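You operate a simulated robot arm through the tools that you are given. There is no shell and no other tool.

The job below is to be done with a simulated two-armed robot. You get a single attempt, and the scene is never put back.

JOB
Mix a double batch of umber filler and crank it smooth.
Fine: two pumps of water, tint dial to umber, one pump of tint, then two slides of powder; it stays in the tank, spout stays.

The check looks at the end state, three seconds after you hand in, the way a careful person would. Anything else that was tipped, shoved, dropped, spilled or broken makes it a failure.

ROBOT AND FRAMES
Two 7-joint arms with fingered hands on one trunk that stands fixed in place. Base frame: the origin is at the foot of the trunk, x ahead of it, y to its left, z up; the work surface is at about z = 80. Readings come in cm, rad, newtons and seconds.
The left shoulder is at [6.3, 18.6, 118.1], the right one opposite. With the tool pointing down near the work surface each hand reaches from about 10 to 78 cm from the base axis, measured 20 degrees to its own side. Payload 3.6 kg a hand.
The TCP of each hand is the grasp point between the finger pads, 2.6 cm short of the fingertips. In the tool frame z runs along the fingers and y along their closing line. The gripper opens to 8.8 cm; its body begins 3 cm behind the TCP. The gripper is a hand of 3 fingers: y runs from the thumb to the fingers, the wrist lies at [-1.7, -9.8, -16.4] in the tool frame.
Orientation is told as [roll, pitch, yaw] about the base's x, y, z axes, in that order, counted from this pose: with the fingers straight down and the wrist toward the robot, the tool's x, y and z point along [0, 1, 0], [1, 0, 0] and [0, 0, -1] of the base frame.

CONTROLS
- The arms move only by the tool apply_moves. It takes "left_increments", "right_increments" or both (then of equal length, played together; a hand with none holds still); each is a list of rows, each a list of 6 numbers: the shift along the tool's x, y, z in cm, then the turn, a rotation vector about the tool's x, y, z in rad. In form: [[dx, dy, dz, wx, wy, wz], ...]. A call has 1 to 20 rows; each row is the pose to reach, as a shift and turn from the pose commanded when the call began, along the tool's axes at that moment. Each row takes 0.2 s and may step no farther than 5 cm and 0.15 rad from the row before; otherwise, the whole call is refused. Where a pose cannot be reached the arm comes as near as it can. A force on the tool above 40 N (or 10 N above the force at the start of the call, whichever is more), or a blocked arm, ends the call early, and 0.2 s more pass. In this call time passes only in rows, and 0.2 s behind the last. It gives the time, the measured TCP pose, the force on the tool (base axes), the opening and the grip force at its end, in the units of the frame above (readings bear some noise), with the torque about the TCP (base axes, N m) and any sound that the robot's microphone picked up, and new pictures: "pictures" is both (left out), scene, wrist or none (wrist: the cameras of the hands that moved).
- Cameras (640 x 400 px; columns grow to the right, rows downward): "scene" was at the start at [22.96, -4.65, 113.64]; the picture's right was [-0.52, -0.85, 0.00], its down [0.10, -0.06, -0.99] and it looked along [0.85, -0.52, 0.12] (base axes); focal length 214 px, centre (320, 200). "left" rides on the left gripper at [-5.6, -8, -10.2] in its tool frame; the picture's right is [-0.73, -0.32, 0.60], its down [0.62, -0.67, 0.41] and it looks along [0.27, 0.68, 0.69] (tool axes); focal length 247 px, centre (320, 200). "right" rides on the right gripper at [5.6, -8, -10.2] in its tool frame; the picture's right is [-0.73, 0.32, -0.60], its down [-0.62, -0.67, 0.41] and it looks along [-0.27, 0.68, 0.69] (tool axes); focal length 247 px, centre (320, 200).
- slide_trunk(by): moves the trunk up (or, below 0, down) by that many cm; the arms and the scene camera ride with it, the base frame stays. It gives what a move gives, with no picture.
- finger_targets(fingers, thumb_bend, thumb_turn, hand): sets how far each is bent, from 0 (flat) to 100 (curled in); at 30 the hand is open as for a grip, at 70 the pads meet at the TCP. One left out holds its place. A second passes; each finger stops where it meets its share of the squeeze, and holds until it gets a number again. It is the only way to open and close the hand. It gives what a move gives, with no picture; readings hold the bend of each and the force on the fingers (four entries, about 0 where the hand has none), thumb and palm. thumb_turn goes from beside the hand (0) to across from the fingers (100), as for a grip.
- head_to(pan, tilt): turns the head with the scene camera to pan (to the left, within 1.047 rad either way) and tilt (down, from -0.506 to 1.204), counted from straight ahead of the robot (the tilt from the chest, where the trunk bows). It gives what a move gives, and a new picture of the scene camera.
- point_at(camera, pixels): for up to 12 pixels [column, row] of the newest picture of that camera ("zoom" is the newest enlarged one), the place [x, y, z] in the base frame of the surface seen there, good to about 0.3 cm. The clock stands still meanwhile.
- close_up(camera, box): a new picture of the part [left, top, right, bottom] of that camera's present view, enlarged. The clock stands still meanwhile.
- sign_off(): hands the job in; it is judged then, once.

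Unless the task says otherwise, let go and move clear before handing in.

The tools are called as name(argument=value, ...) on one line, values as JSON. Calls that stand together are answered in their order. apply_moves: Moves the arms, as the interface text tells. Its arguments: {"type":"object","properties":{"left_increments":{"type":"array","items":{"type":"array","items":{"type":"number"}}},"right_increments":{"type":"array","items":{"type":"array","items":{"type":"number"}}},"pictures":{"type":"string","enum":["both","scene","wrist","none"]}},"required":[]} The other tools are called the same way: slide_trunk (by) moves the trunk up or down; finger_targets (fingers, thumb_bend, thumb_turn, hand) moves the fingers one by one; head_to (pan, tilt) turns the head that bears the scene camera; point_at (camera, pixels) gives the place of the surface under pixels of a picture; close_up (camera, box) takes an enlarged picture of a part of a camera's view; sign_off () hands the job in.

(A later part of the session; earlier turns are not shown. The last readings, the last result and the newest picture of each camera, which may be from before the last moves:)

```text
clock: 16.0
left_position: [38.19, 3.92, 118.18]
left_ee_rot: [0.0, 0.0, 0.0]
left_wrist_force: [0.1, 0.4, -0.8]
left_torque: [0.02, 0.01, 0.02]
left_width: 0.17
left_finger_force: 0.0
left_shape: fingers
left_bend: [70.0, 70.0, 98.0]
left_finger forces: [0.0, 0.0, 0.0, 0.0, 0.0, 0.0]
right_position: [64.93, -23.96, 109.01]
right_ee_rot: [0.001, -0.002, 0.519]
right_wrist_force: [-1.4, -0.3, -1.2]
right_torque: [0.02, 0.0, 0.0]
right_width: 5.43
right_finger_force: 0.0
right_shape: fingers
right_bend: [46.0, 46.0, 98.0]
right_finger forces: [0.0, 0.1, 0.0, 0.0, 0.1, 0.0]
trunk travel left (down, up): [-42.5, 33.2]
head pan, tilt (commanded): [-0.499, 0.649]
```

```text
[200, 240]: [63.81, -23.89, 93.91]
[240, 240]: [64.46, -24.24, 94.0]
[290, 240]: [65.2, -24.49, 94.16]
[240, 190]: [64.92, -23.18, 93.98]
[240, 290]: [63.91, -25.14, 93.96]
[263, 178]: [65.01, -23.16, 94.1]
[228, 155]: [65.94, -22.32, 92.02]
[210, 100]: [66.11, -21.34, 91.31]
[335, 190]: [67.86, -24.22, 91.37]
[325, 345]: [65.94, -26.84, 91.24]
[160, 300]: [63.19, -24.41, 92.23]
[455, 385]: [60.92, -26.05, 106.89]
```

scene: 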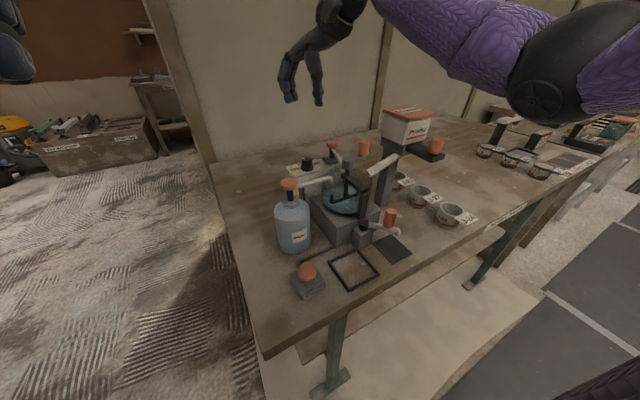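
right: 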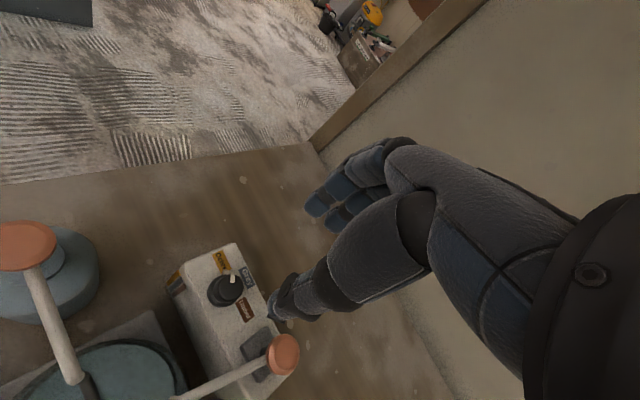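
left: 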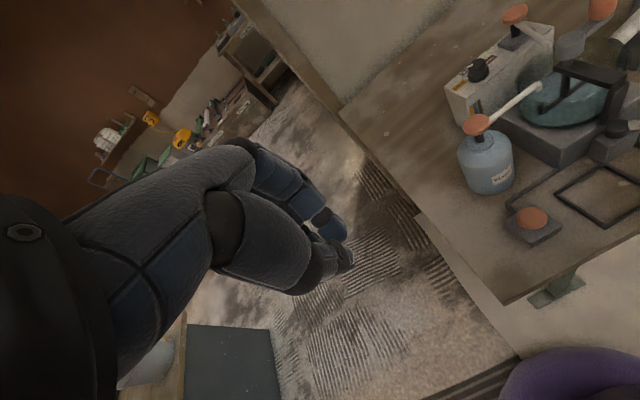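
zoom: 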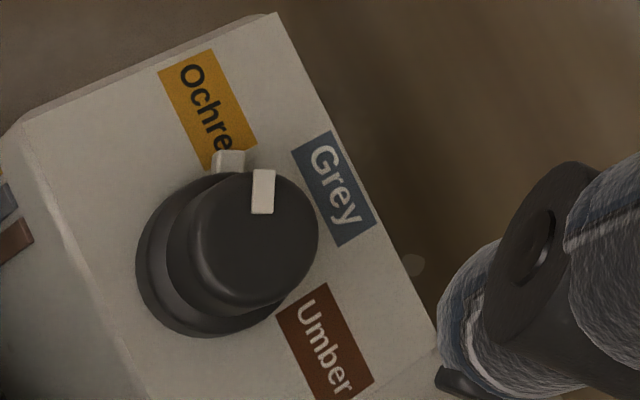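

The dial's top centre is (64.5,-24.15,94.0), the knob is about 2.7 cm wide, and Umber lies at about -61°. I'll lower with the tips still just above the knob and check the alignment.

apply_moves(right_increments=[[0, -0.2, 4, 0, 0, 0], [0, -0.2, 8, 0, 0, 0], [0, -0.2, 10.5, 0, 0, 0], [0, -0.2, 10.5, 0, 0, 0]], pictures="both")

close_up(camera="right", box=[180, 150, 420, 350])

close_up(camera="scene", box=[260, 80, 420, 180])

```text
clock: 17.0
left_position: [38.17, 4.0, 118.29]
left_ee_rot: [0.001, 0.001, 0.0]
left_wrist_force: [0.5, 0.1, -1.0]
left_torque: [0.04, 0.01, 0.0]
left_width: 0.16
left_finger_force: 0.0
left_shape: fingers
left_bend: [70.0, 70.0, 98.0]
left_finger forces: [0.0, 0.1, 0.1, 0.1, 0.0, 0.0]
right_position: [64.45, -24.04, 98.66]
right_ee_rot: [0.0, 0.0, 0.519]
right_wrist_force: [0.1, -0.5, 0.0]
right_torque: [-0.06, 0.02, 0.01]
right_width: 5.45
right_finger_force: 0.0
right_shape: fingers
right_bend: [46.0, 46.0, 98.0]
right_finger forces: [0.1, 0.0, 0.0, 0.0, 0.0, 0.0]
trunk travel left (down, up): [-42.5, 33.2]
head pan, tilt (commanded): [-0.499, 0.649]
```

scene: 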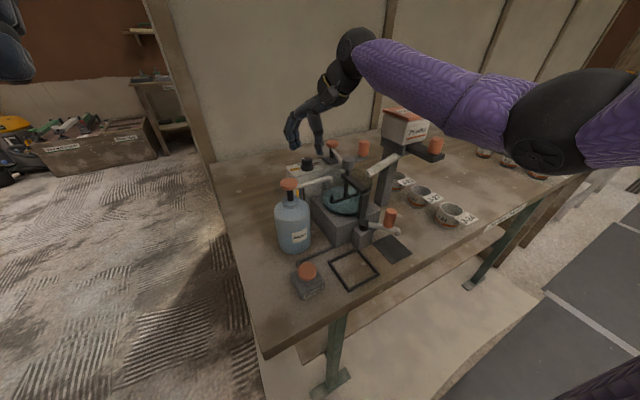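
right: 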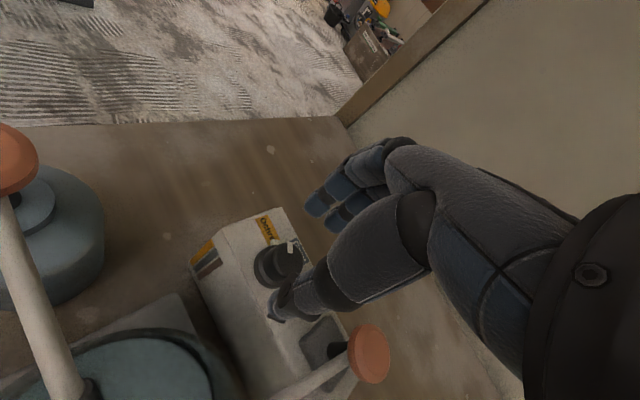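

```text
2.00 times, centred on (300, 250) of right
```

zoom: 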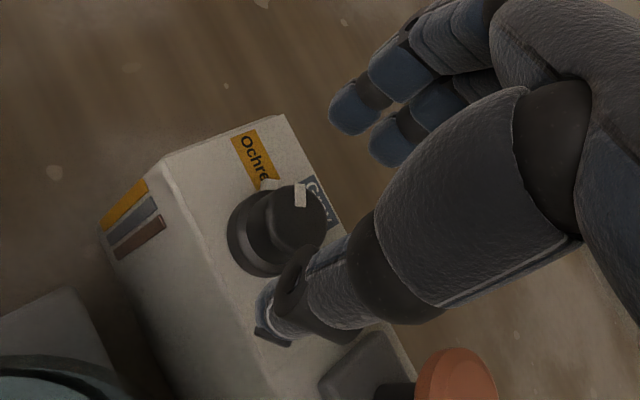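

```text
4.00 times, centred on (340, 130) of scene
```

zoom: 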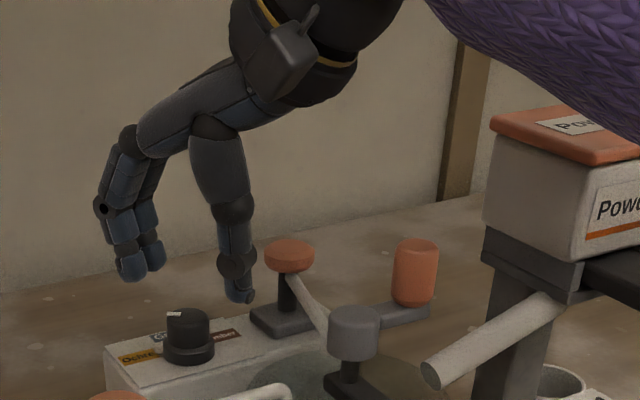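

The knob sits between thumb and fingers. Before going lower I'll check the purple sleeve's clearance from the hopper (top z≈106), since it passes over it in the scene at (430,110).

point_at(camera="scene", pixels=[[380, 80], [400, 98], [430, 112], [460, 125], [490, 135], [430, 90], [470, 100], [345, 60], [410, 112], [540, 160]])

point_at(camera="right", pixels=[[278, 320], [310, 212], [332, 228], [285, 300], [370, 340], [285, 262], [292, 247], [320, 345]])

```text
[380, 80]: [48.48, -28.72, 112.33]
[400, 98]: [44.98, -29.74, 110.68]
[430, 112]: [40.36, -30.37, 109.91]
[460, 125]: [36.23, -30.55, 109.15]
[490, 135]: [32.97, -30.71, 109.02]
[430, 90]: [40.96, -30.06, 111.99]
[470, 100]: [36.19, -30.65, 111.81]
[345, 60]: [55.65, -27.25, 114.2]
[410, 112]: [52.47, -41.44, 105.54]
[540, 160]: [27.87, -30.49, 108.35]
```

```text
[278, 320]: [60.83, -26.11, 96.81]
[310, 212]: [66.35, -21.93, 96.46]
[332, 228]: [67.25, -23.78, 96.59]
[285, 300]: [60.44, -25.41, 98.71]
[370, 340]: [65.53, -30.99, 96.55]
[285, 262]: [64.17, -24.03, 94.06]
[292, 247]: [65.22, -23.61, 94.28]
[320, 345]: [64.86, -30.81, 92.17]
```

The sleeve's near face is at y≈-30 and its underside is near z 109, clear of the hopper's edge at y≈-37.5. I'll lower to TCP z≈95 so the pads surround the knob, stopping on any contact.

apply_moves(right_increments=[[0, 0, 1.2, 0, 0, 0], [0, 0, 2.4, 0, 0, 0], [0, 0, 3.2, 0, 0, 0], [0, 0, 3.6, 0, 0, 0]], pictures="both")

close_up(camera="right", box=[220, 180, 380, 300])

close_up(camera="scene", box=[260, 80, 420, 180])

```text
clock: 18.0
left_position: [38.16, 3.99, 118.21]
left_ee_rot: [-0.001, 0.001, -0.001]
left_wrist_force: [0.0, 0.1, 0.3]
left_torque: [0.02, -0.03, -0.04]
left_width: 0.15
left_finger_force: 0.0
left_shape: fingers
left_bend: [70.0, 70.0, 98.0]
left_finger forces: [0.1, 0.0, 0.0, 0.1, 0.0, 0.1]
right_position: [64.36, -24.07, 94.98]
right_ee_rot: [0.0, 0.0, 0.519]
right_wrist_force: [-0.5, 0.4, -0.6]
right_torque: [-0.03, 0.03, 0.03]
right_width: 5.43
right_finger_force: 0.0
right_shape: fingers
right_bend: [46.0, 46.0, 98.0]
right_finger forces: [0.0, 0.0, 0.0, 0.0, 0.0, 0.1]
trunk travel left (down, up): [-42.5, 33.2]
head pan, tilt (commanded): [-0.499, 0.649]
```

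scene: 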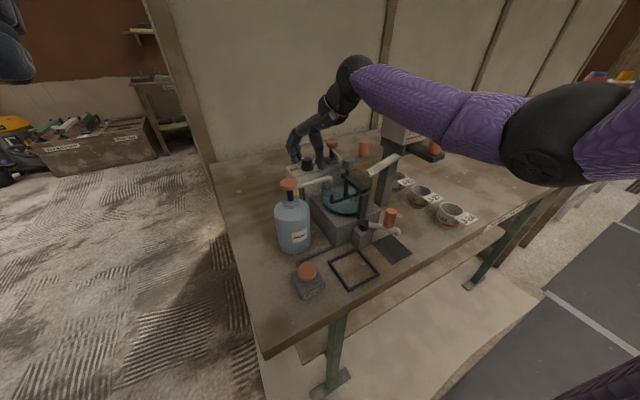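
right: 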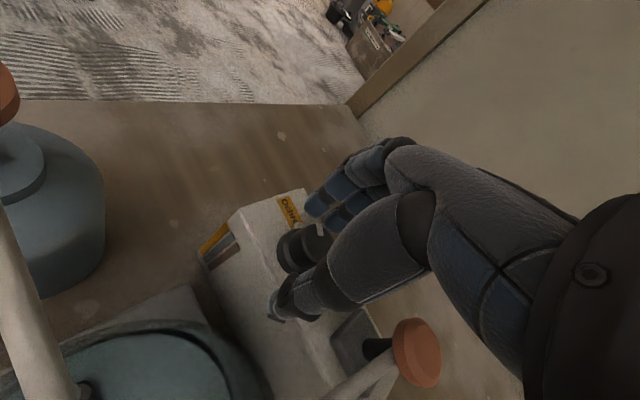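

```text
3.33 times, centred on (300, 240) of right
```

zoom: 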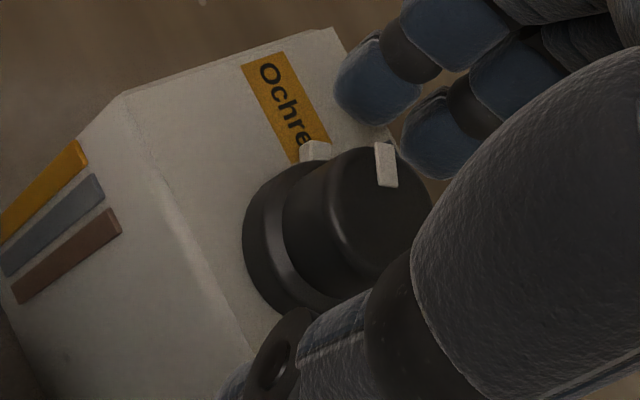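

```text
4.00 times, centred on (340, 130) of scene
```

zoom: 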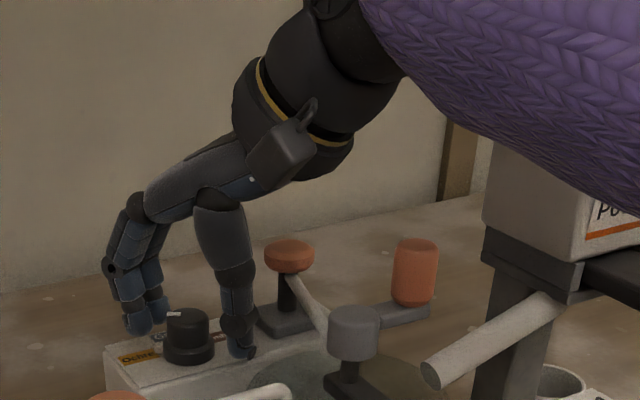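

No contact so far and the knob is between the pads. I'll close the hand on it.

finger_targets(hand="right", fingers=66, thumb_bend=66)

close_up(camera="right", box=[220, 180, 380, 300])

close_up(camera="scene", box=[260, 80, 420, 180])

```text
clock: 19.0
left_position: [38.26, 4.02, 118.23]
left_ee_rot: [-0.002, 0.003, 0.0]
left_wrist_force: [-0.2, 0.3, -0.1]
left_torque: [-0.02, 0.03, -0.01]
left_width: 0.17
left_finger_force: 0.0
left_shape: fingers
left_bend: [70.0, 70.0, 98.0]
left_finger forces: [0.0, 0.1, 0.0, 0.0, 0.1, 0.0]
right_position: [64.53, -24.15, 95.09]
right_ee_rot: [0.001, -0.001, 0.521]
right_wrist_force: [7.6, 4.1, -0.1]
right_torque: [0.09, -0.12, 0.02]
right_width: 2.2
right_finger_force: 6.7
right_shape: fingers
right_bend: [60.0, 63.0, 97.0]
right_finger forces: [5.0, 6.2, 0.0, 0.1, 2.5, 0.0]
trunk travel left (down, up): [-42.5, 33.2]
head pan, tilt (commanded): [-0.499, 0.649]
```

```text
3.33 times, centred on (300, 240) of right
```

zoom: 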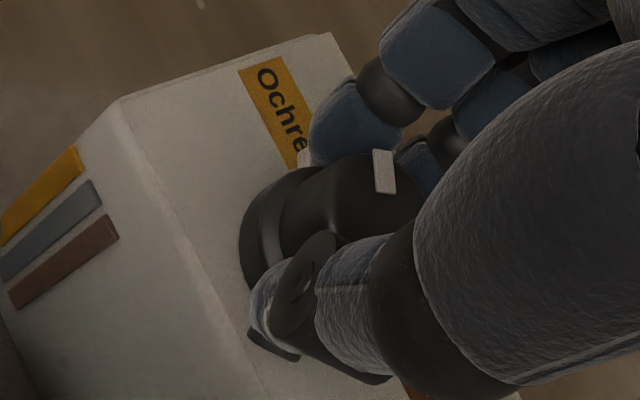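

```text
4.00 times, centred on (340, 130) of scene
```

zoom: 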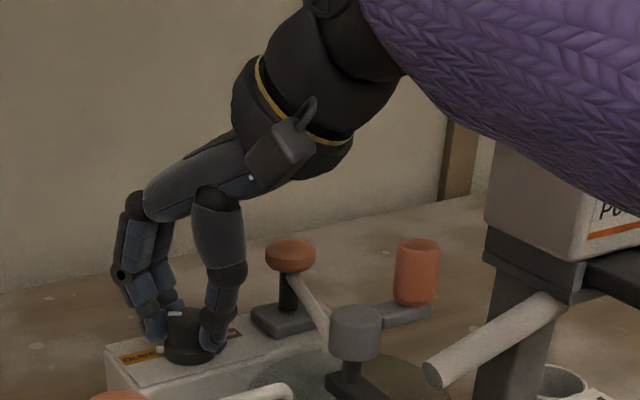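

The grip holds the knob (opening 2.2, finger forces about 5–6 N). I'll shift slightly to balance the pads and twist clockwise by about 1.05 rad.

apply_moves(right_increments=[[0, 0.2, 0, 0, 0, 0], [0, 0.2, 0, 0, 0, 0.13], [0, 0.2, 0, 0, 0, 0.26], [0, 0.2, 0, 0, 0, 0.39], [0, 0.2, 0, 0, 0, 0.52], [0, 0.2, 0, 0, 0, 0.65], [0, 0.2, 0, 0, 0, 0.78], [0, 0.2, 0, 0, 0, 0.91], [0, 0.2, 0, 0, 0, 1.05]], pictures="both")

close_up(camera="right", box=[220, 180, 380, 300])

close_up(camera="scene", box=[260, 80, 420, 180])

```text
clock: 21.0
left_position: [38.22, 3.94, 118.28]
left_ee_rot: [0.001, 0.001, 0.0]
left_wrist_force: [-0.5, 0.3, -0.3]
left_torque: [0.0, 0.03, 0.0]
left_width: 0.14
left_finger_force: 0.1
left_shape: fingers
left_bend: [70.0, 70.0, 98.0]
left_finger forces: [0.0, 0.0, 0.0, 0.0, 0.0, 0.0]
right_position: [64.68, -24.09, 95.03]
right_ee_rot: [0.0, -0.001, -0.531]
right_wrist_force: [5.7, 3.0, 3.3]
right_torque: [0.05, -0.13, 0.02]
right_width: 2.11
right_finger_force: 7.5
right_shape: fingers
right_bend: [61.0, 63.0, 96.0]
right_finger forces: [7.9, 1.2, 0.1, 0.0, 4.7, 0.0]
trunk travel left (down, up): [-42.5, 33.2]
head pan, tilt (commanded): [-0.499, 0.649]
```

scene: 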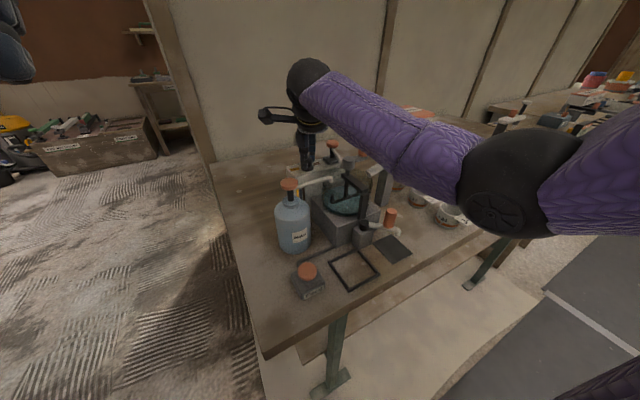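
right: 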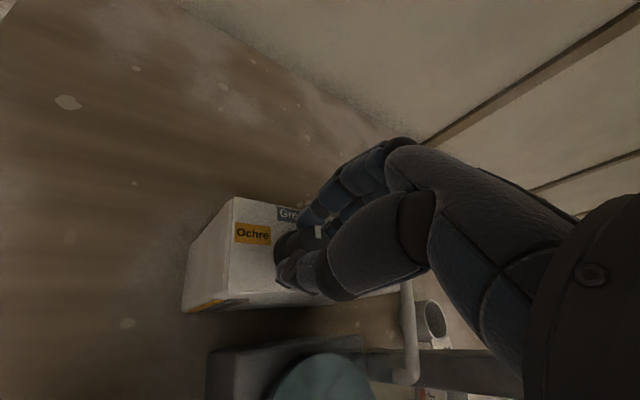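

```text
3.33 times, centred on (300, 240) of right
```

zoom: 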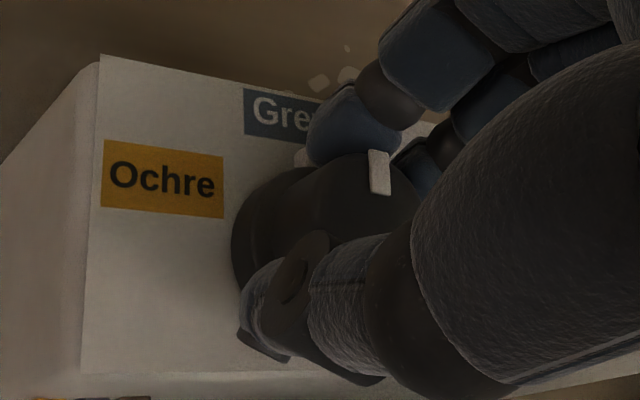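

```text
4.00 times, centred on (340, 130) of scene
```

zoom: 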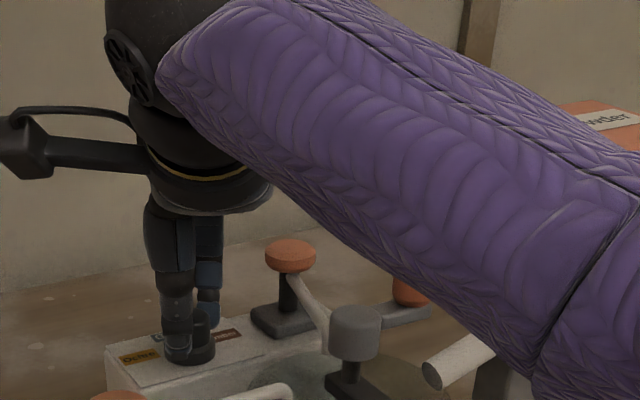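

The knob turned with the hand; the bar has kept its place in the grip and the dial should now be at Grey. The sleeve is close to the crank knob in the picture, so I'll measure that gap.

point_at(camera="zoom", pixels=[[260, 190], [330, 235], [400, 280], [460, 325], [520, 365], [400, 220], [410, 295], [350, 310]])

close_up(camera="scene", box=[360, 100, 520, 200])

```text
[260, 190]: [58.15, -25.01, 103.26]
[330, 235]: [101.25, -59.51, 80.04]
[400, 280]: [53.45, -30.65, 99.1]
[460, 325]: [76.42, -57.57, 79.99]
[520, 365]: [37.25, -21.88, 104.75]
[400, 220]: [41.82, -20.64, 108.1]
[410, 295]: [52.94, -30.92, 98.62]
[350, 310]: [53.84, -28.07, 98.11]
```

```text
4.00 times, centred on (440, 150) of scene
```

zoom: 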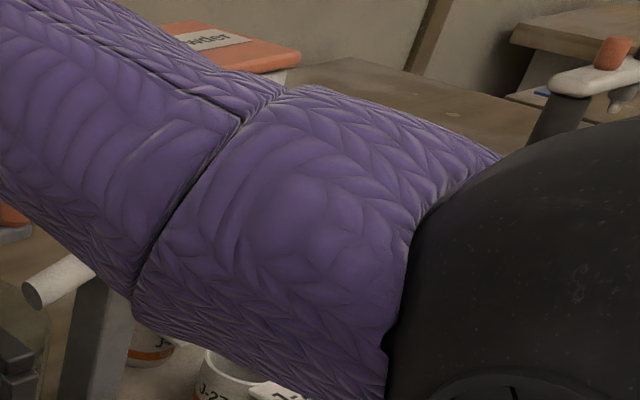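

Sleeve underside is z≈104.7 over x≈37 and higher near the wrist, so the crank knob (top 101, at x 53) is clear. I'll open the hand, check that the dial reads Grey, and rotate back for a second bite.

finger_targets(hand="right", fingers=46, thumb_bend=46)

apply_moves(right_increments=[[0, 0, 0, 0, 0, -0.13], [0, 0, 0, 0, 0, -0.26], [0, 0, 0, 0, 0, -0.39], [0, 0, 0, 0, 0, -0.52], [0, 0, 0, 0, 0, -0.65], [0, 0, 0, 0, 0, -0.78], [0, 0, 0, 0, 0, -0.91], [0, 0, 0, 0, 0, -1.05], [0, 0, 0, 0, 0, -1.12]], pictures="both")

close_up(camera="right", box=[220, 180, 380, 300])

```text
clock: 22.0
left_position: [38.02, 3.91, 118.3]
left_ee_rot: [0.0, -0.001, 0.001]
left_wrist_force: [-0.1, -0.2, -0.4]
left_torque: [0.01, 0.03, 0.02]
left_width: 0.18
left_finger_force: 0.2
left_shape: fingers
left_bend: [70.0, 70.0, 98.0]
left_finger forces: [0.0, 0.0, 0.0, 0.0, 0.1, 0.0]
right_position: [64.66, -24.16, 94.96]
right_ee_rot: [-0.002, 0.0, -0.531]
right_wrist_force: [0.2, -0.2, -1.1]
right_torque: [0.01, 0.01, -0.02]
right_width: 5.34
right_finger_force: 0.0
right_shape: fingers
right_bend: [46.0, 46.0, 97.0]
right_finger forces: [0.1, 0.0, 0.0, 0.1, 0.1, 0.1]
trunk travel left (down, up): [-42.5, 33.2]
head pan, tilt (commanded): [-0.499, 0.649]
```

```text
clock: 24.0
left_position: [38.03, 4.02, 118.29]
left_ee_rot: [-0.001, 0.001, 0.0]
left_wrist_force: [-0.6, -0.2, 0.5]
left_torque: [0.0, 0.01, 0.01]
left_width: 0.19
left_finger_force: 0.1
left_shape: fingers
left_bend: [70.0, 70.0, 98.0]
left_finger forces: [0.0, 0.0, 0.0, 0.0, 0.0, 0.0]
right_position: [64.61, -24.01, 95.07]
right_ee_rot: [-0.001, 0.0, 0.591]
right_wrist_force: [0.1, -0.3, 0.9]
right_torque: [-0.03, -0.04, 0.02]
right_width: 5.32
right_finger_force: 0.1
right_shape: fingers
right_bend: [46.0, 46.0, 97.0]
right_finger forces: [0.0, 0.0, 0.0, 0.0, 0.1, 0.0]
trunk travel left (down, up): [-42.5, 33.2]
head pan, tilt (commanded): [-0.499, 0.649]
```

scene: 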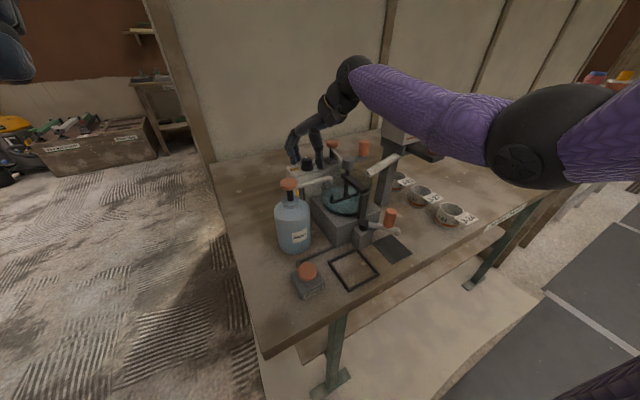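
right: 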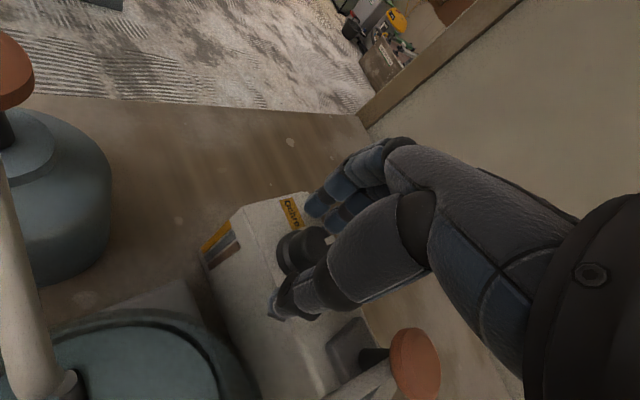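

```text
3.33 times, centred on (300, 240) of right
```

zoom: 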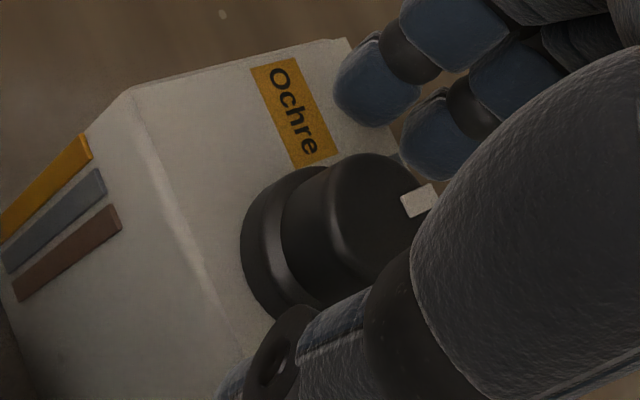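

The bar now points away from Ochre toward Grey (zoom (417,200)). I'll grip again for the second 60° turn to Umber.

finger_targets(hand="right", fingers=66, thumb_bend=66)

apply_moves(right_increments=[[0, 0, 0, 0, 0, 0.13], [0, 0, 0, 0, 0, 0.26], [0, 0, 0, 0, 0, 0.39], [0, 0, 0, 0, 0, 0.52], [0, 0, 0, 0, 0, 0.65], [0, 0, 0, 0, 0, 0.78], [0, 0, 0, 0, 0, 0.91], [0, 0, 0, 0, 0, 1.05]], pictures="both")

close_up(camera="right", box=[220, 180, 380, 300])

```text
clock: 25.0
left_position: [38.15, 3.99, 118.2]
left_ee_rot: [-0.001, 0.001, 0.001]
left_wrist_force: [-0.2, -0.4, -0.5]
left_torque: [0.03, 0.02, 0.01]
left_width: 0.17
left_finger_force: 0.1
left_shape: fingers
left_bend: [70.0, 70.0, 98.0]
left_finger forces: [0.0, 0.1, 0.0, 0.1, 0.0, 0.0]
right_position: [64.72, -24.1, 94.96]
right_ee_rot: [0.0, 0.0, 0.589]
right_wrist_force: [5.2, 2.8, -0.5]
right_torque: [0.07, -0.12, -0.02]
right_width: 2.14
right_finger_force: 6.3
right_shape: fingers
right_bend: [61.0, 62.0, 97.0]
right_finger forces: [3.9, 5.0, 0.1, 0.0, 3.2, 0.1]
trunk travel left (down, up): [-42.5, 33.2]
head pan, tilt (commanded): [-0.499, 0.649]
```

```text
clock: 26.8
left_position: [38.18, 4.05, 118.26]
left_ee_rot: [-0.001, 0.002, -0.003]
left_wrist_force: [0.3, 0.1, -1.2]
left_torque: [-0.03, 0.0, 0.01]
left_width: 0.16
left_finger_force: 0.0
left_shape: fingers
left_bend: [70.0, 70.0, 98.0]
left_finger forces: [0.0, 0.0, 0.1, 0.1, 0.0, 0.0]
right_position: [64.77, -24.15, 94.99]
right_ee_rot: [0.0, 0.001, -0.463]
right_wrist_force: [4.6, 3.9, -1.8]
right_torque: [0.08, -0.11, 0.1]
right_width: 2.19
right_finger_force: 6.0
right_shape: fingers
right_bend: [61.0, 62.0, 97.0]
right_finger forces: [6.1, 2.0, 0.0, 0.0, 4.6, 0.0]
trunk travel left (down, up): [-42.5, 33.2]
head pan, tilt (commanded): [-0.499, 0.649]
```

scene: 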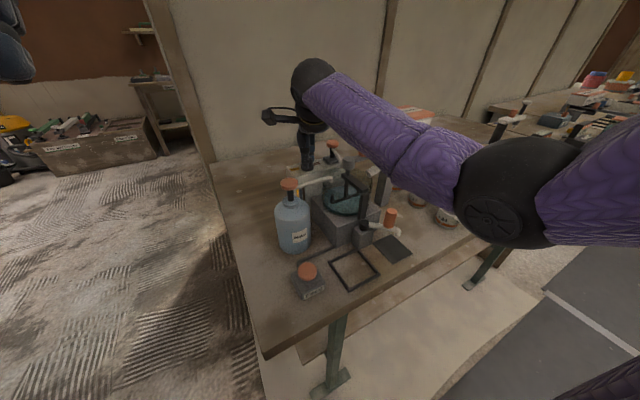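
right: 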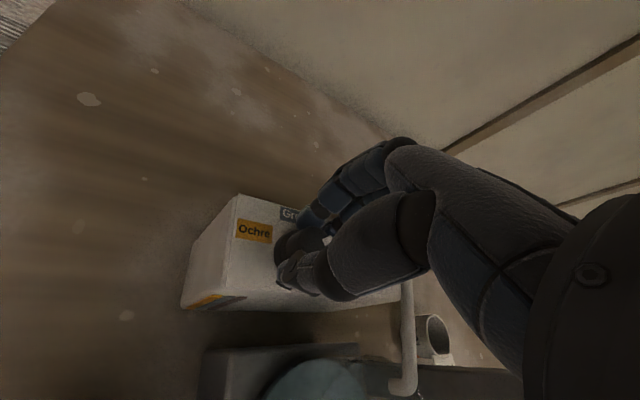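

```text
3.33 times, centred on (300, 240) of right
```

zoom: 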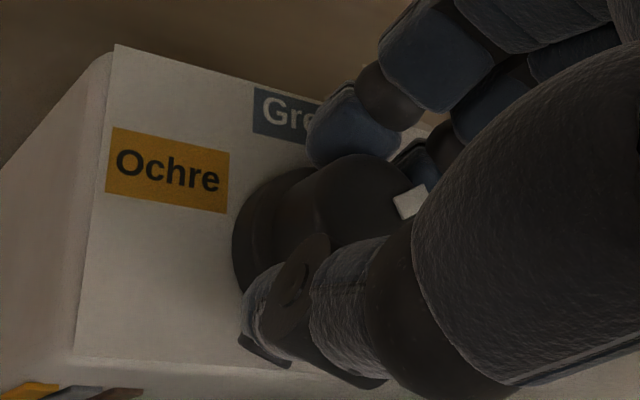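

The bar kept its place in the grip through the second turn. I'll open, lift, turn the hand straight and look at the dial.

finger_targets(hand="right", fingers=46, thumb_bend=46)

apply_moves(right_increments=[[0, 0, -3, 0, 0, 0], [0, 0, -6, 0, 0, -0.12], [0, 0, -9, 0, 0, -0.24], [0, 0, -12, 0, 0, -0.36], [0, 0, -14, 0, 0, -0.46]], pictures="both")

close_up(camera="right", box=[200, 200, 360, 320])

close_up(camera="scene", box=[260, 130, 388, 210])

```text
clock: 27.8
left_position: [38.16, 3.9, 118.33]
left_ee_rot: [0.001, 0.0, -0.001]
left_wrist_force: [2.0, -0.1, -0.1]
left_torque: [0.0, -0.01, -0.01]
left_width: 0.12
left_finger_force: 0.1
left_shape: fingers
left_bend: [70.0, 70.0, 98.0]
left_finger forces: [0.0, 0.0, 0.0, 0.0, 0.0, 0.0]
right_position: [64.62, -24.08, 95.13]
right_ee_rot: [0.0, 0.0, -0.462]
right_wrist_force: [-0.2, 0.3, 0.8]
right_torque: [0.02, -0.01, 0.03]
right_width: 5.31
right_finger_force: 0.1
right_shape: fingers
right_bend: [46.0, 46.0, 97.0]
right_finger forces: [0.0, 0.0, 0.0, 0.0, 0.1, 0.0]
trunk travel left (down, up): [-42.5, 33.2]
head pan, tilt (commanded): [-0.499, 0.649]
```

```text
clock: 29.0
left_position: [38.11, 4.04, 118.29]
left_ee_rot: [-0.001, 0.001, 0.0]
left_wrist_force: [0.9, -0.2, -1.3]
left_torque: [0.0, 0.02, 0.0]
left_width: 0.17
left_finger_force: 0.1
left_shape: fingers
left_bend: [70.0, 70.0, 98.0]
left_finger forces: [0.1, 0.1, 0.0, 0.1, 0.0, 0.0]
right_position: [64.68, -24.04, 109.18]
right_ee_rot: [0.002, 0.0, 0.0]
right_wrist_force: [-1.1, 0.3, 1.0]
right_torque: [0.01, 0.03, 0.01]
right_width: 5.35
right_finger_force: 0.1
right_shape: fingers
right_bend: [46.0, 46.0, 97.0]
right_finger forces: [0.0, 0.0, 0.1, 0.0, 0.1, 0.0]
trunk travel left (down, up): [-42.5, 33.2]
head pan, tilt (commanded): [-0.499, 0.649]
```

scene: 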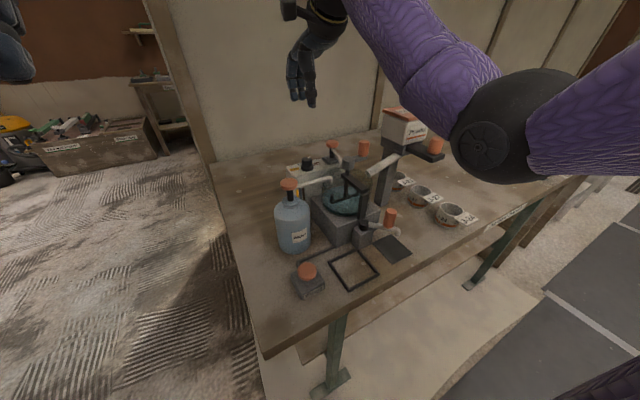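
right: 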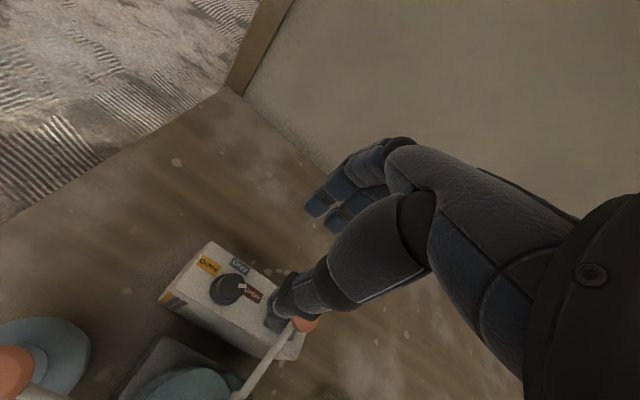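

```text
3.33 times, centred on (280, 260) of right
```

zoom: 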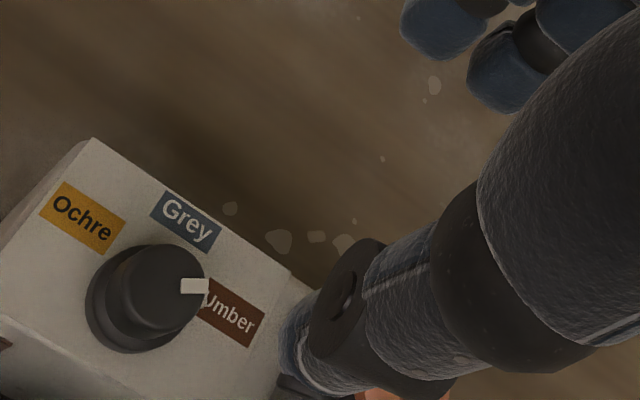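

```text
5.00 times, centred on (324, 170) of scene
```

zoom: 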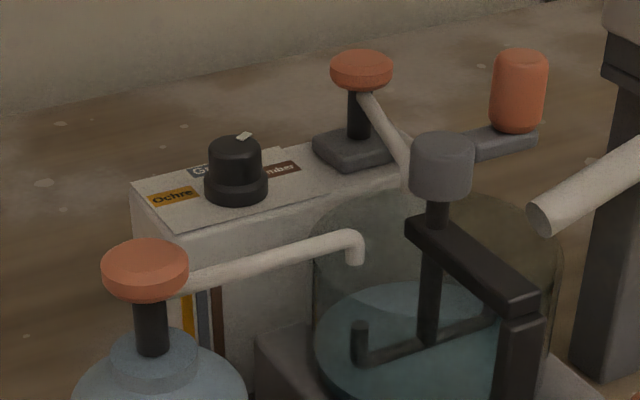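

The bar works out to -60°, right on the Umber label at zoom (230,310), so the dial is set. Next is the tint pump: close the right hand, turn it slightly to keep the sleeve away from the hopper, and hover over its head at (65.05,-31.45).

finger_targets(hand="right", fingers=70, thumb_bend=70)

apply_moves(right_increments=[[-2.5, 0.1, 0, 0, 0, 0.1], [-5, 0.2, 0, 0, 0, 0.2], [-7.4, 0.37, 0, 0, 0, 0.3], [-7.4, 0.37, 3, 0, 0, 0.4], [-7.4, 0.37, 5.5, 0, 0, 0.4]], pictures="both")

close_up(camera="right", box=[200, 180, 392, 300])

close_up(camera="scene", box=[270, 80, 430, 180])

```text
clock: 30.0
left_position: [38.13, 3.96, 118.23]
left_ee_rot: [0.0, -0.002, -0.001]
left_wrist_force: [0.3, -0.4, -0.1]
left_torque: [0.01, 0.02, 0.02]
left_width: 0.18
left_finger_force: 0.1
left_shape: fingers
left_bend: [70.0, 70.0, 98.0]
left_finger forces: [0.0, 0.1, 0.0, 0.0, 0.0, 0.0]
right_position: [64.65, -24.07, 109.26]
right_ee_rot: [-0.001, -0.001, 0.0]
right_wrist_force: [0.0, -0.2, 0.4]
right_torque: [-0.01, 0.01, -0.01]
right_width: 0.23
right_finger_force: 0.0
right_shape: fingers
right_bend: [70.0, 70.0, 97.0]
right_finger forces: [0.1, 0.1, 0.0, 0.0, 0.1, 0.0]
trunk travel left (down, up): [-42.5, 33.2]
head pan, tilt (commanded): [-0.499, 0.649]
```

```text
clock: 31.2
left_position: [38.16, 3.94, 118.37]
left_ee_rot: [0.0, -0.001, 0.001]
left_wrist_force: [1.2, 0.5, 0.6]
left_torque: [-0.02, 0.02, 0.0]
left_width: 0.15
left_finger_force: 0.1
left_shape: fingers
left_bend: [70.0, 70.0, 98.0]
left_finger forces: [0.0, 0.1, 0.1, 0.0, 0.1, 0.0]
right_position: [64.97, -31.48, 103.62]
right_ee_rot: [0.0, -0.002, -0.402]
right_wrist_force: [0.5, -0.1, -0.1]
right_torque: [-0.02, -0.01, 0.0]
right_width: 0.25
right_finger_force: 0.0
right_shape: fingers
right_bend: [70.0, 70.0, 97.0]
right_finger forces: [0.0, 0.0, 0.1, 0.0, 0.1, 0.0]
trunk travel left (down, up): [-42.5, 33.2]
head pan, tilt (commanded): [-0.499, 0.649]
```

scene: 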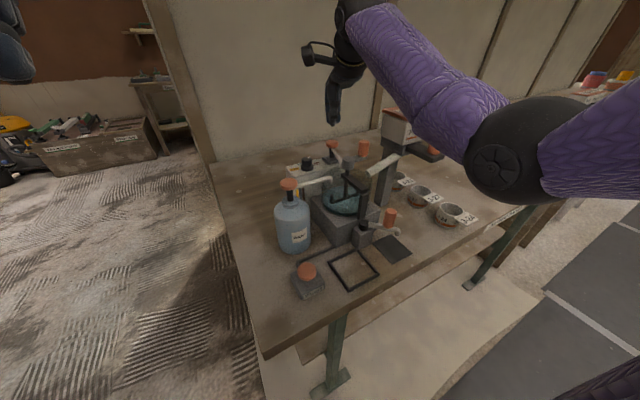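
right: 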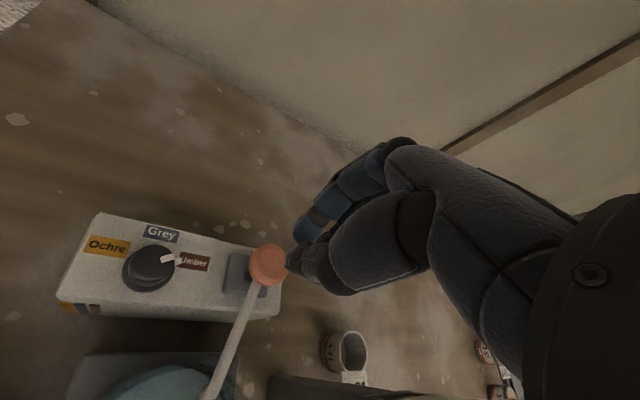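

```text
3.33 times, centred on (296, 240) of right
```

zoom: 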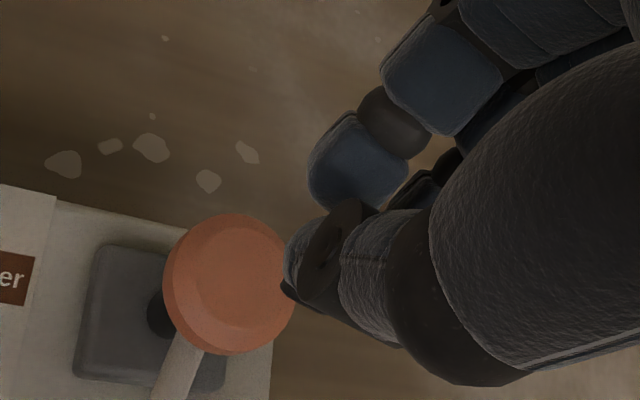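

```text
4.00 times, centred on (350, 130) of scene
```

zoom: 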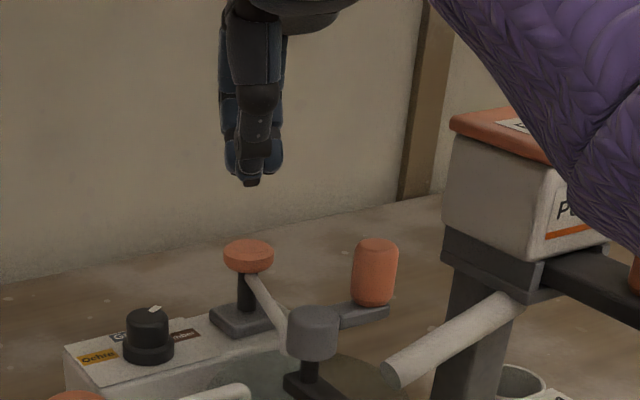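

The dial clearly points at Umber in the right picture (170,258). I'll confirm the tint head's centre before pressing.

point_at(camera="right", pixels=[[268, 265], [258, 260], [278, 262], [268, 254], [268, 276], [235, 265], [225, 345]])

point_at(camera="scene", pixels=[[400, 110], [420, 120], [440, 100], [360, 40], [470, 160]])

```text
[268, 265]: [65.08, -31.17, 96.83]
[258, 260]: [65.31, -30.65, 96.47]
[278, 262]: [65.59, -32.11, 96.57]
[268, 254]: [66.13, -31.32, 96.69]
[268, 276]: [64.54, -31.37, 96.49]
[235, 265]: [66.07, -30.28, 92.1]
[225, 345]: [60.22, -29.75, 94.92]
```

```text
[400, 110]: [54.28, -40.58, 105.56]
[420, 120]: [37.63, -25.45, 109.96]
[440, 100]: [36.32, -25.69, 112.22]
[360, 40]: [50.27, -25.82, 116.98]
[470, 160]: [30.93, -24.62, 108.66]
```

The head is centred at (65.2,-31.4,96.7). One smooth press, to the same depth that worked for the water.

apply_moves(right_increments=[[0.12, 0.16, 3, 0, 0, 0], [0.12, 0.16, 4.2, 0, 0, 0], [0.12, 0.16, 4.6, 0, 0, 0], [0.12, 0.16, 4.9, 0, 0, 0], [0.12, 0.16, 5.2, 0, 0, 0], [0.12, 0.16, 5.5, 0, 0, 0], [0.12, 0.16, 5.7, 0, 0, 0]], pictures="both")

close_up(camera="scene", box=[270, 120, 430, 220])

```text
clock: 32.8
left_position: [38.05, 3.93, 118.33]
left_ee_rot: [-0.001, -0.003, -0.001]
left_wrist_force: [-0.1, 1.0, -0.1]
left_torque: [0.02, 0.0, -0.03]
left_width: 0.18
left_finger_force: 0.1
left_shape: fingers
left_bend: [70.0, 70.0, 98.0]
left_finger forces: [0.0, 0.0, 0.0, 0.1, 0.0, 0.0]
right_position: [65.25, -31.3, 97.98]
right_ee_rot: [0.001, -0.004, -0.399]
right_wrist_force: [-0.3, 0.0, 12.3]
right_torque: [0.05, 0.08, 0.02]
right_width: 0.2
right_finger_force: 5.8
right_shape: fingers
right_bend: [70.0, 70.0, 98.0]
right_finger forces: [1.1, 1.5, 0.0, 0.0, 9.6, 0.0]
trunk travel left (down, up): [-42.5, 33.2]
head pan, tilt (commanded): [-0.499, 0.649]
```

scene: 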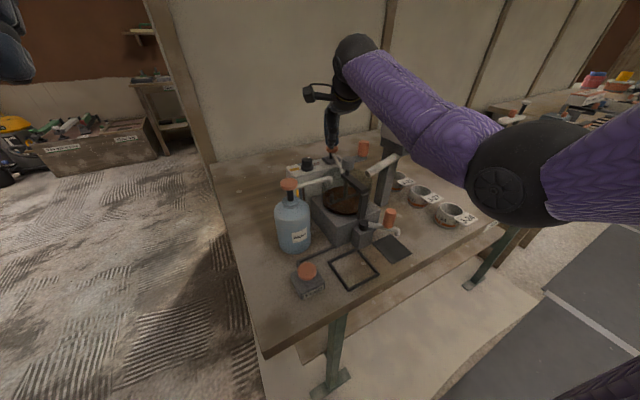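
right: 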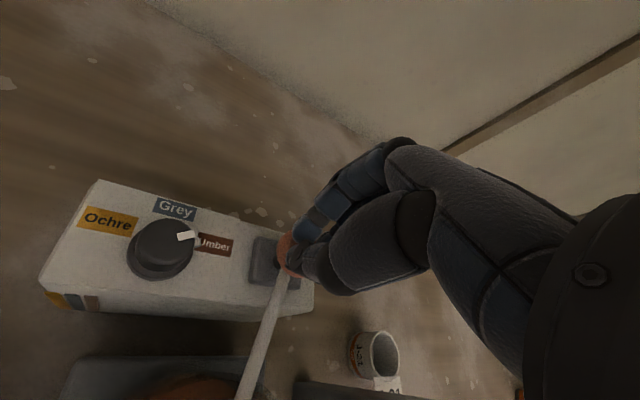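

```text
4.00 times, centred on (350, 170) of scene
```

zoom: 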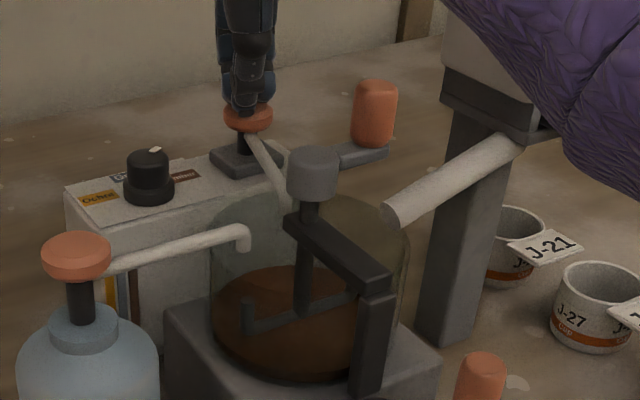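

The liquid has turned brown, so one tint stroke has gone in. I'll lift straight off and confirm the head returns.

apply_moves(right_increments=[[0, 0, -0.6, 0, 0, 0], [0, 0, -1.2, 0, 0, 0], [0, 0, -2.0, 0, 0, 0], [0, 0, -5, 0, 0, 0], [0, 0, -9.5, 0, 0, 0], [0, 0, -14, 0, 0, 0]], pictures="both")

close_up(camera="scene", box=[270, 110, 430, 210])

close_up(camera="scene", box=[360, 90, 480, 165])

```text
clock: 34.2
left_position: [38.18, 3.94, 118.28]
left_ee_rot: [0.0, -0.001, 0.0]
left_wrist_force: [0.1, -0.3, 0.0]
left_torque: [-0.02, 0.0, -0.02]
left_width: 0.17
left_finger_force: 0.1
left_shape: fingers
left_bend: [70.0, 70.0, 98.0]
left_finger forces: [0.0, 0.0, 0.0, 0.0, 0.1, 0.0]
right_position: [65.16, -31.55, 111.73]
right_ee_rot: [0.0, -0.001, -0.4]
right_wrist_force: [-0.2, 0.3, -0.6]
right_torque: [-0.01, 0.0, -0.02]
right_width: 0.17
right_finger_force: 0.0
right_shape: fingers
right_bend: [70.0, 70.0, 97.0]
right_finger forces: [0.0, 0.1, 0.0, 0.0, 0.0, 0.0]
trunk travel left (down, up): [-42.5, 33.2]
head pan, tilt (commanded): [-0.499, 0.649]
```

scene: 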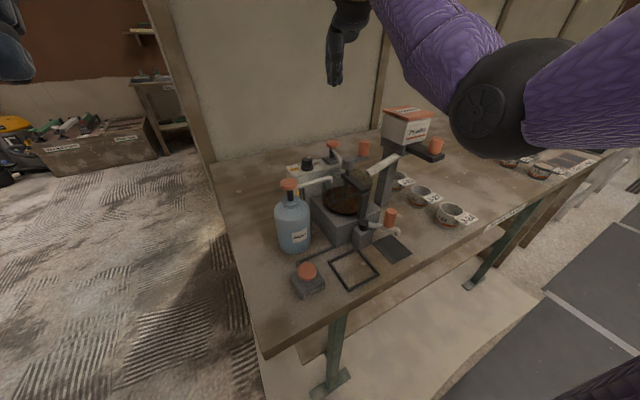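
right: 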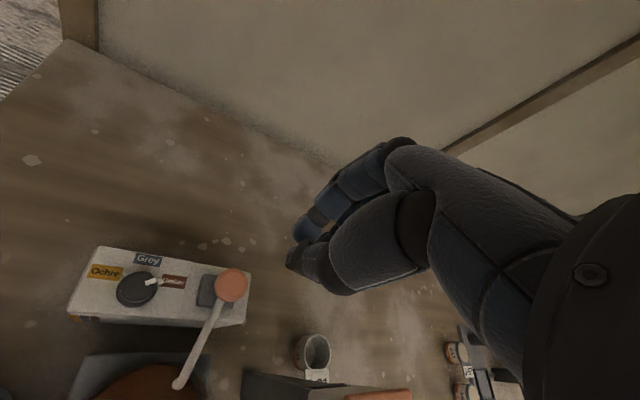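

```text
4.00 times, centred on (350, 160) of scene
```

zoom: 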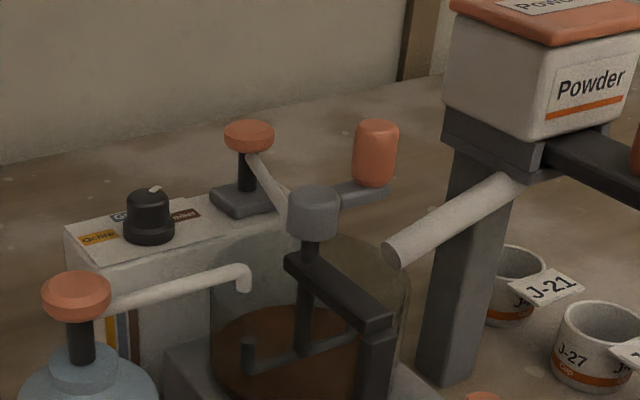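

```text
5.33 times, centred on (420, 128) of scene
```

zoom: 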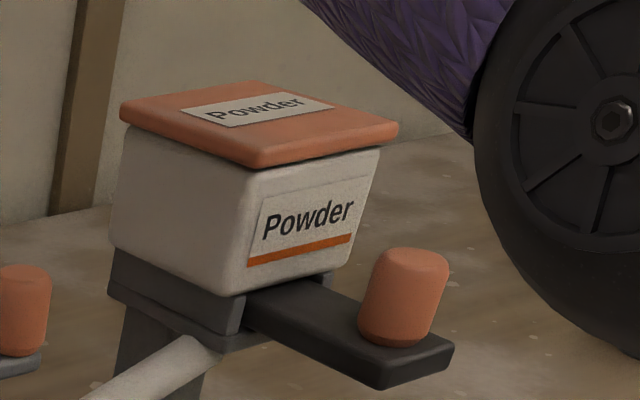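

Tint head is back up, the liquid is brown, and the dial is on Umber. Now the powder slide: I'll measure its knob, plate and the hopper face before choosing a grip.

point_at(camera="zoom", pixels=[[410, 258], [367, 310], [440, 300], [405, 335], [385, 370], [450, 350], [290, 290], [255, 160], [395, 132], [235, 280], [330, 250], [215, 335]])

head_to(pan=-0.75, tilt=0.6)

```text
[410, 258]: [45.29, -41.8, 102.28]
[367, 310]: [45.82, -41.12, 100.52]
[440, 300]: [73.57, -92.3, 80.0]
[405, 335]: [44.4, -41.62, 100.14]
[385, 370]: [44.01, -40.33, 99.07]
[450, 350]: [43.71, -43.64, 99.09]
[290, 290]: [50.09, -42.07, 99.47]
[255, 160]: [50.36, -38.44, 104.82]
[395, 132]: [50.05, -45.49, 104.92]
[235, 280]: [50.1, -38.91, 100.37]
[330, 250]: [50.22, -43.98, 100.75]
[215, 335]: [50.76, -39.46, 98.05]
```

```text
clock: 35.0
left_position: [38.08, 3.88, 118.31]
left_ee_rot: [0.0, 0.0, -0.001]
left_wrist_force: [-0.7, 0.4, -0.4]
left_torque: [0.02, 0.01, -0.01]
left_width: 0.18
left_finger_force: 0.0
left_shape: fingers
left_bend: [70.0, 70.0, 98.0]
left_finger forces: [0.0, 0.0, 0.0, 0.1, 0.0, 0.0]
right_position: [65.24, -31.65, 111.71]
right_ee_rot: [0.0, -0.001, -0.398]
right_wrist_force: [0.9, -0.5, -0.3]
right_torque: [0.0, 0.0, 0.0]
right_width: 0.17
right_finger_force: 0.0
right_shape: fingers
right_bend: [70.0, 70.0, 97.0]
right_finger forces: [0.0, 0.0, 0.0, 0.0, 0.0, 0.0]
trunk travel left (down, up): [-42.5, 33.2]
head pan, tilt (commanded): [-0.75, 0.6]
```

scene: 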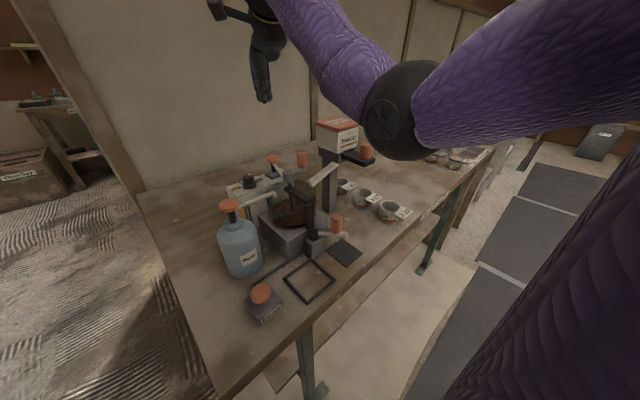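

The hopper face is at x≈50, the plate runs out to x≈43.5 along y≈-41.9, and the knob is centred near (45.2,-41.8) at z 99–102.3. I'll raise the right hand and carry it in front of the slide, turning it so it can pinch the knob from left and right.

apply_moves(right_increments=[[0, 0, -4.2, 0, 0, 0], [0, 0, -8.3, 0, 0, -0.1], [-1.9, -1.5, -8.3, 0, 0, -0.24], [-3.7, -3.0, -8.3, 0, 0, -0.38], [-5.5, -4.5, -8.3, 0, 0, -0.52], [-7.4, -6.0, -8.3, 0, 0, -0.66], [-9.2, -7.5, -8.3, 0, 0, -0.8], [-11.1, -9.0, -8.3, 0, 0, -0.94], [-12.9, -10.5, -8.3, 0, 0, -1.08], [-14.7, -12.0, -8.3, 0, 0, -1.22], [-16.6, -13.5, -8.3, 0, 0, -1.36], [-18.4, -15.0, -8.3, 0, 0, -1.5], [-20.3, -16.5, -8.3, 0, 0, -1.64], [-22.1, -18.0, -8.3, 0, 0, -1.78]], pictures="both")

finger_targets(hand="right", fingers=42, thumb_bend=42)

```text
clock: 38.0
left_position: [38.21, 4.0, 118.29]
left_ee_rot: [0.0, -0.001, 0.0]
left_wrist_force: [0.2, -0.4, 0.0]
left_torque: [-0.04, 0.01, 0.0]
left_width: 0.17
left_finger_force: 0.0
left_shape: fingers
left_bend: [70.0, 70.0, 98.0]
left_finger forces: [0.0, 0.0, 0.0, 0.0, 0.0, 0.0]
right_position: [39.86, -44.95, 120.12]
right_ee_rot: [0.0, 0.0, 1.382]
right_wrist_force: [0.0, 0.2, 0.6]
right_torque: [-0.05, -0.01, 0.0]
right_width: 0.17
right_finger_force: 0.0
right_shape: fingers
right_bend: [70.0, 70.0, 97.0]
right_finger forces: [0.0, 0.0, 0.1, 0.1, 0.0, 0.1]
trunk travel left (down, up): [-42.5, 33.2]
head pan, tilt (commanded): [-0.75, 0.6]
```

scene: 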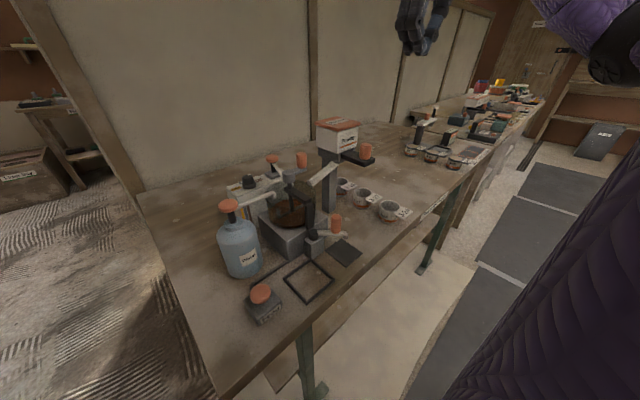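
right: 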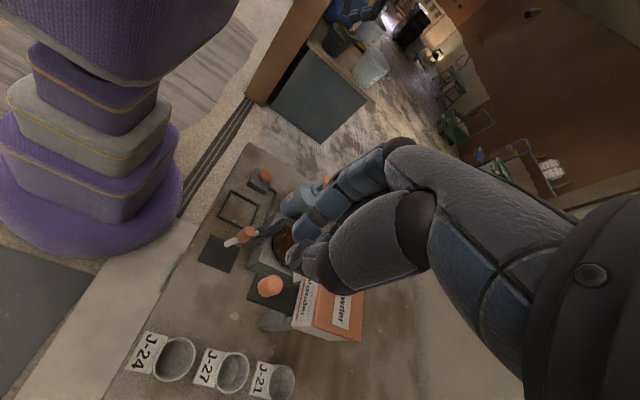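

```text
clock: 39.0
left_position: [38.13, 3.9, 118.28]
left_ee_rot: [0.002, -0.001, 0.0]
left_wrist_force: [-0.8, -0.1, 0.5]
left_torque: [0.02, -0.01, 0.02]
left_width: 0.17
left_finger_force: 0.0
left_shape: fingers
left_bend: [70.0, 70.0, 98.0]
left_finger forces: [0.0, 0.0, 0.1, 0.1, 0.0, 0.1]
right_position: [40.04, -44.82, 120.12]
right_ee_rot: [-0.001, 0.0, 1.38]
right_wrist_force: [-0.2, -0.1, 0.4]
right_torque: [-0.02, 0.01, -0.03]
right_width: 6.19
right_finger_force: 0.0
right_shape: fingers
right_bend: [42.0, 42.0, 97.0]
right_finger forces: [0.0, 0.0, 0.1, 0.0, 0.0, 0.0]
trunk travel left (down, up): [-42.5, 33.2]
head pan, tilt (commanded): [-0.75, 0.6]
```

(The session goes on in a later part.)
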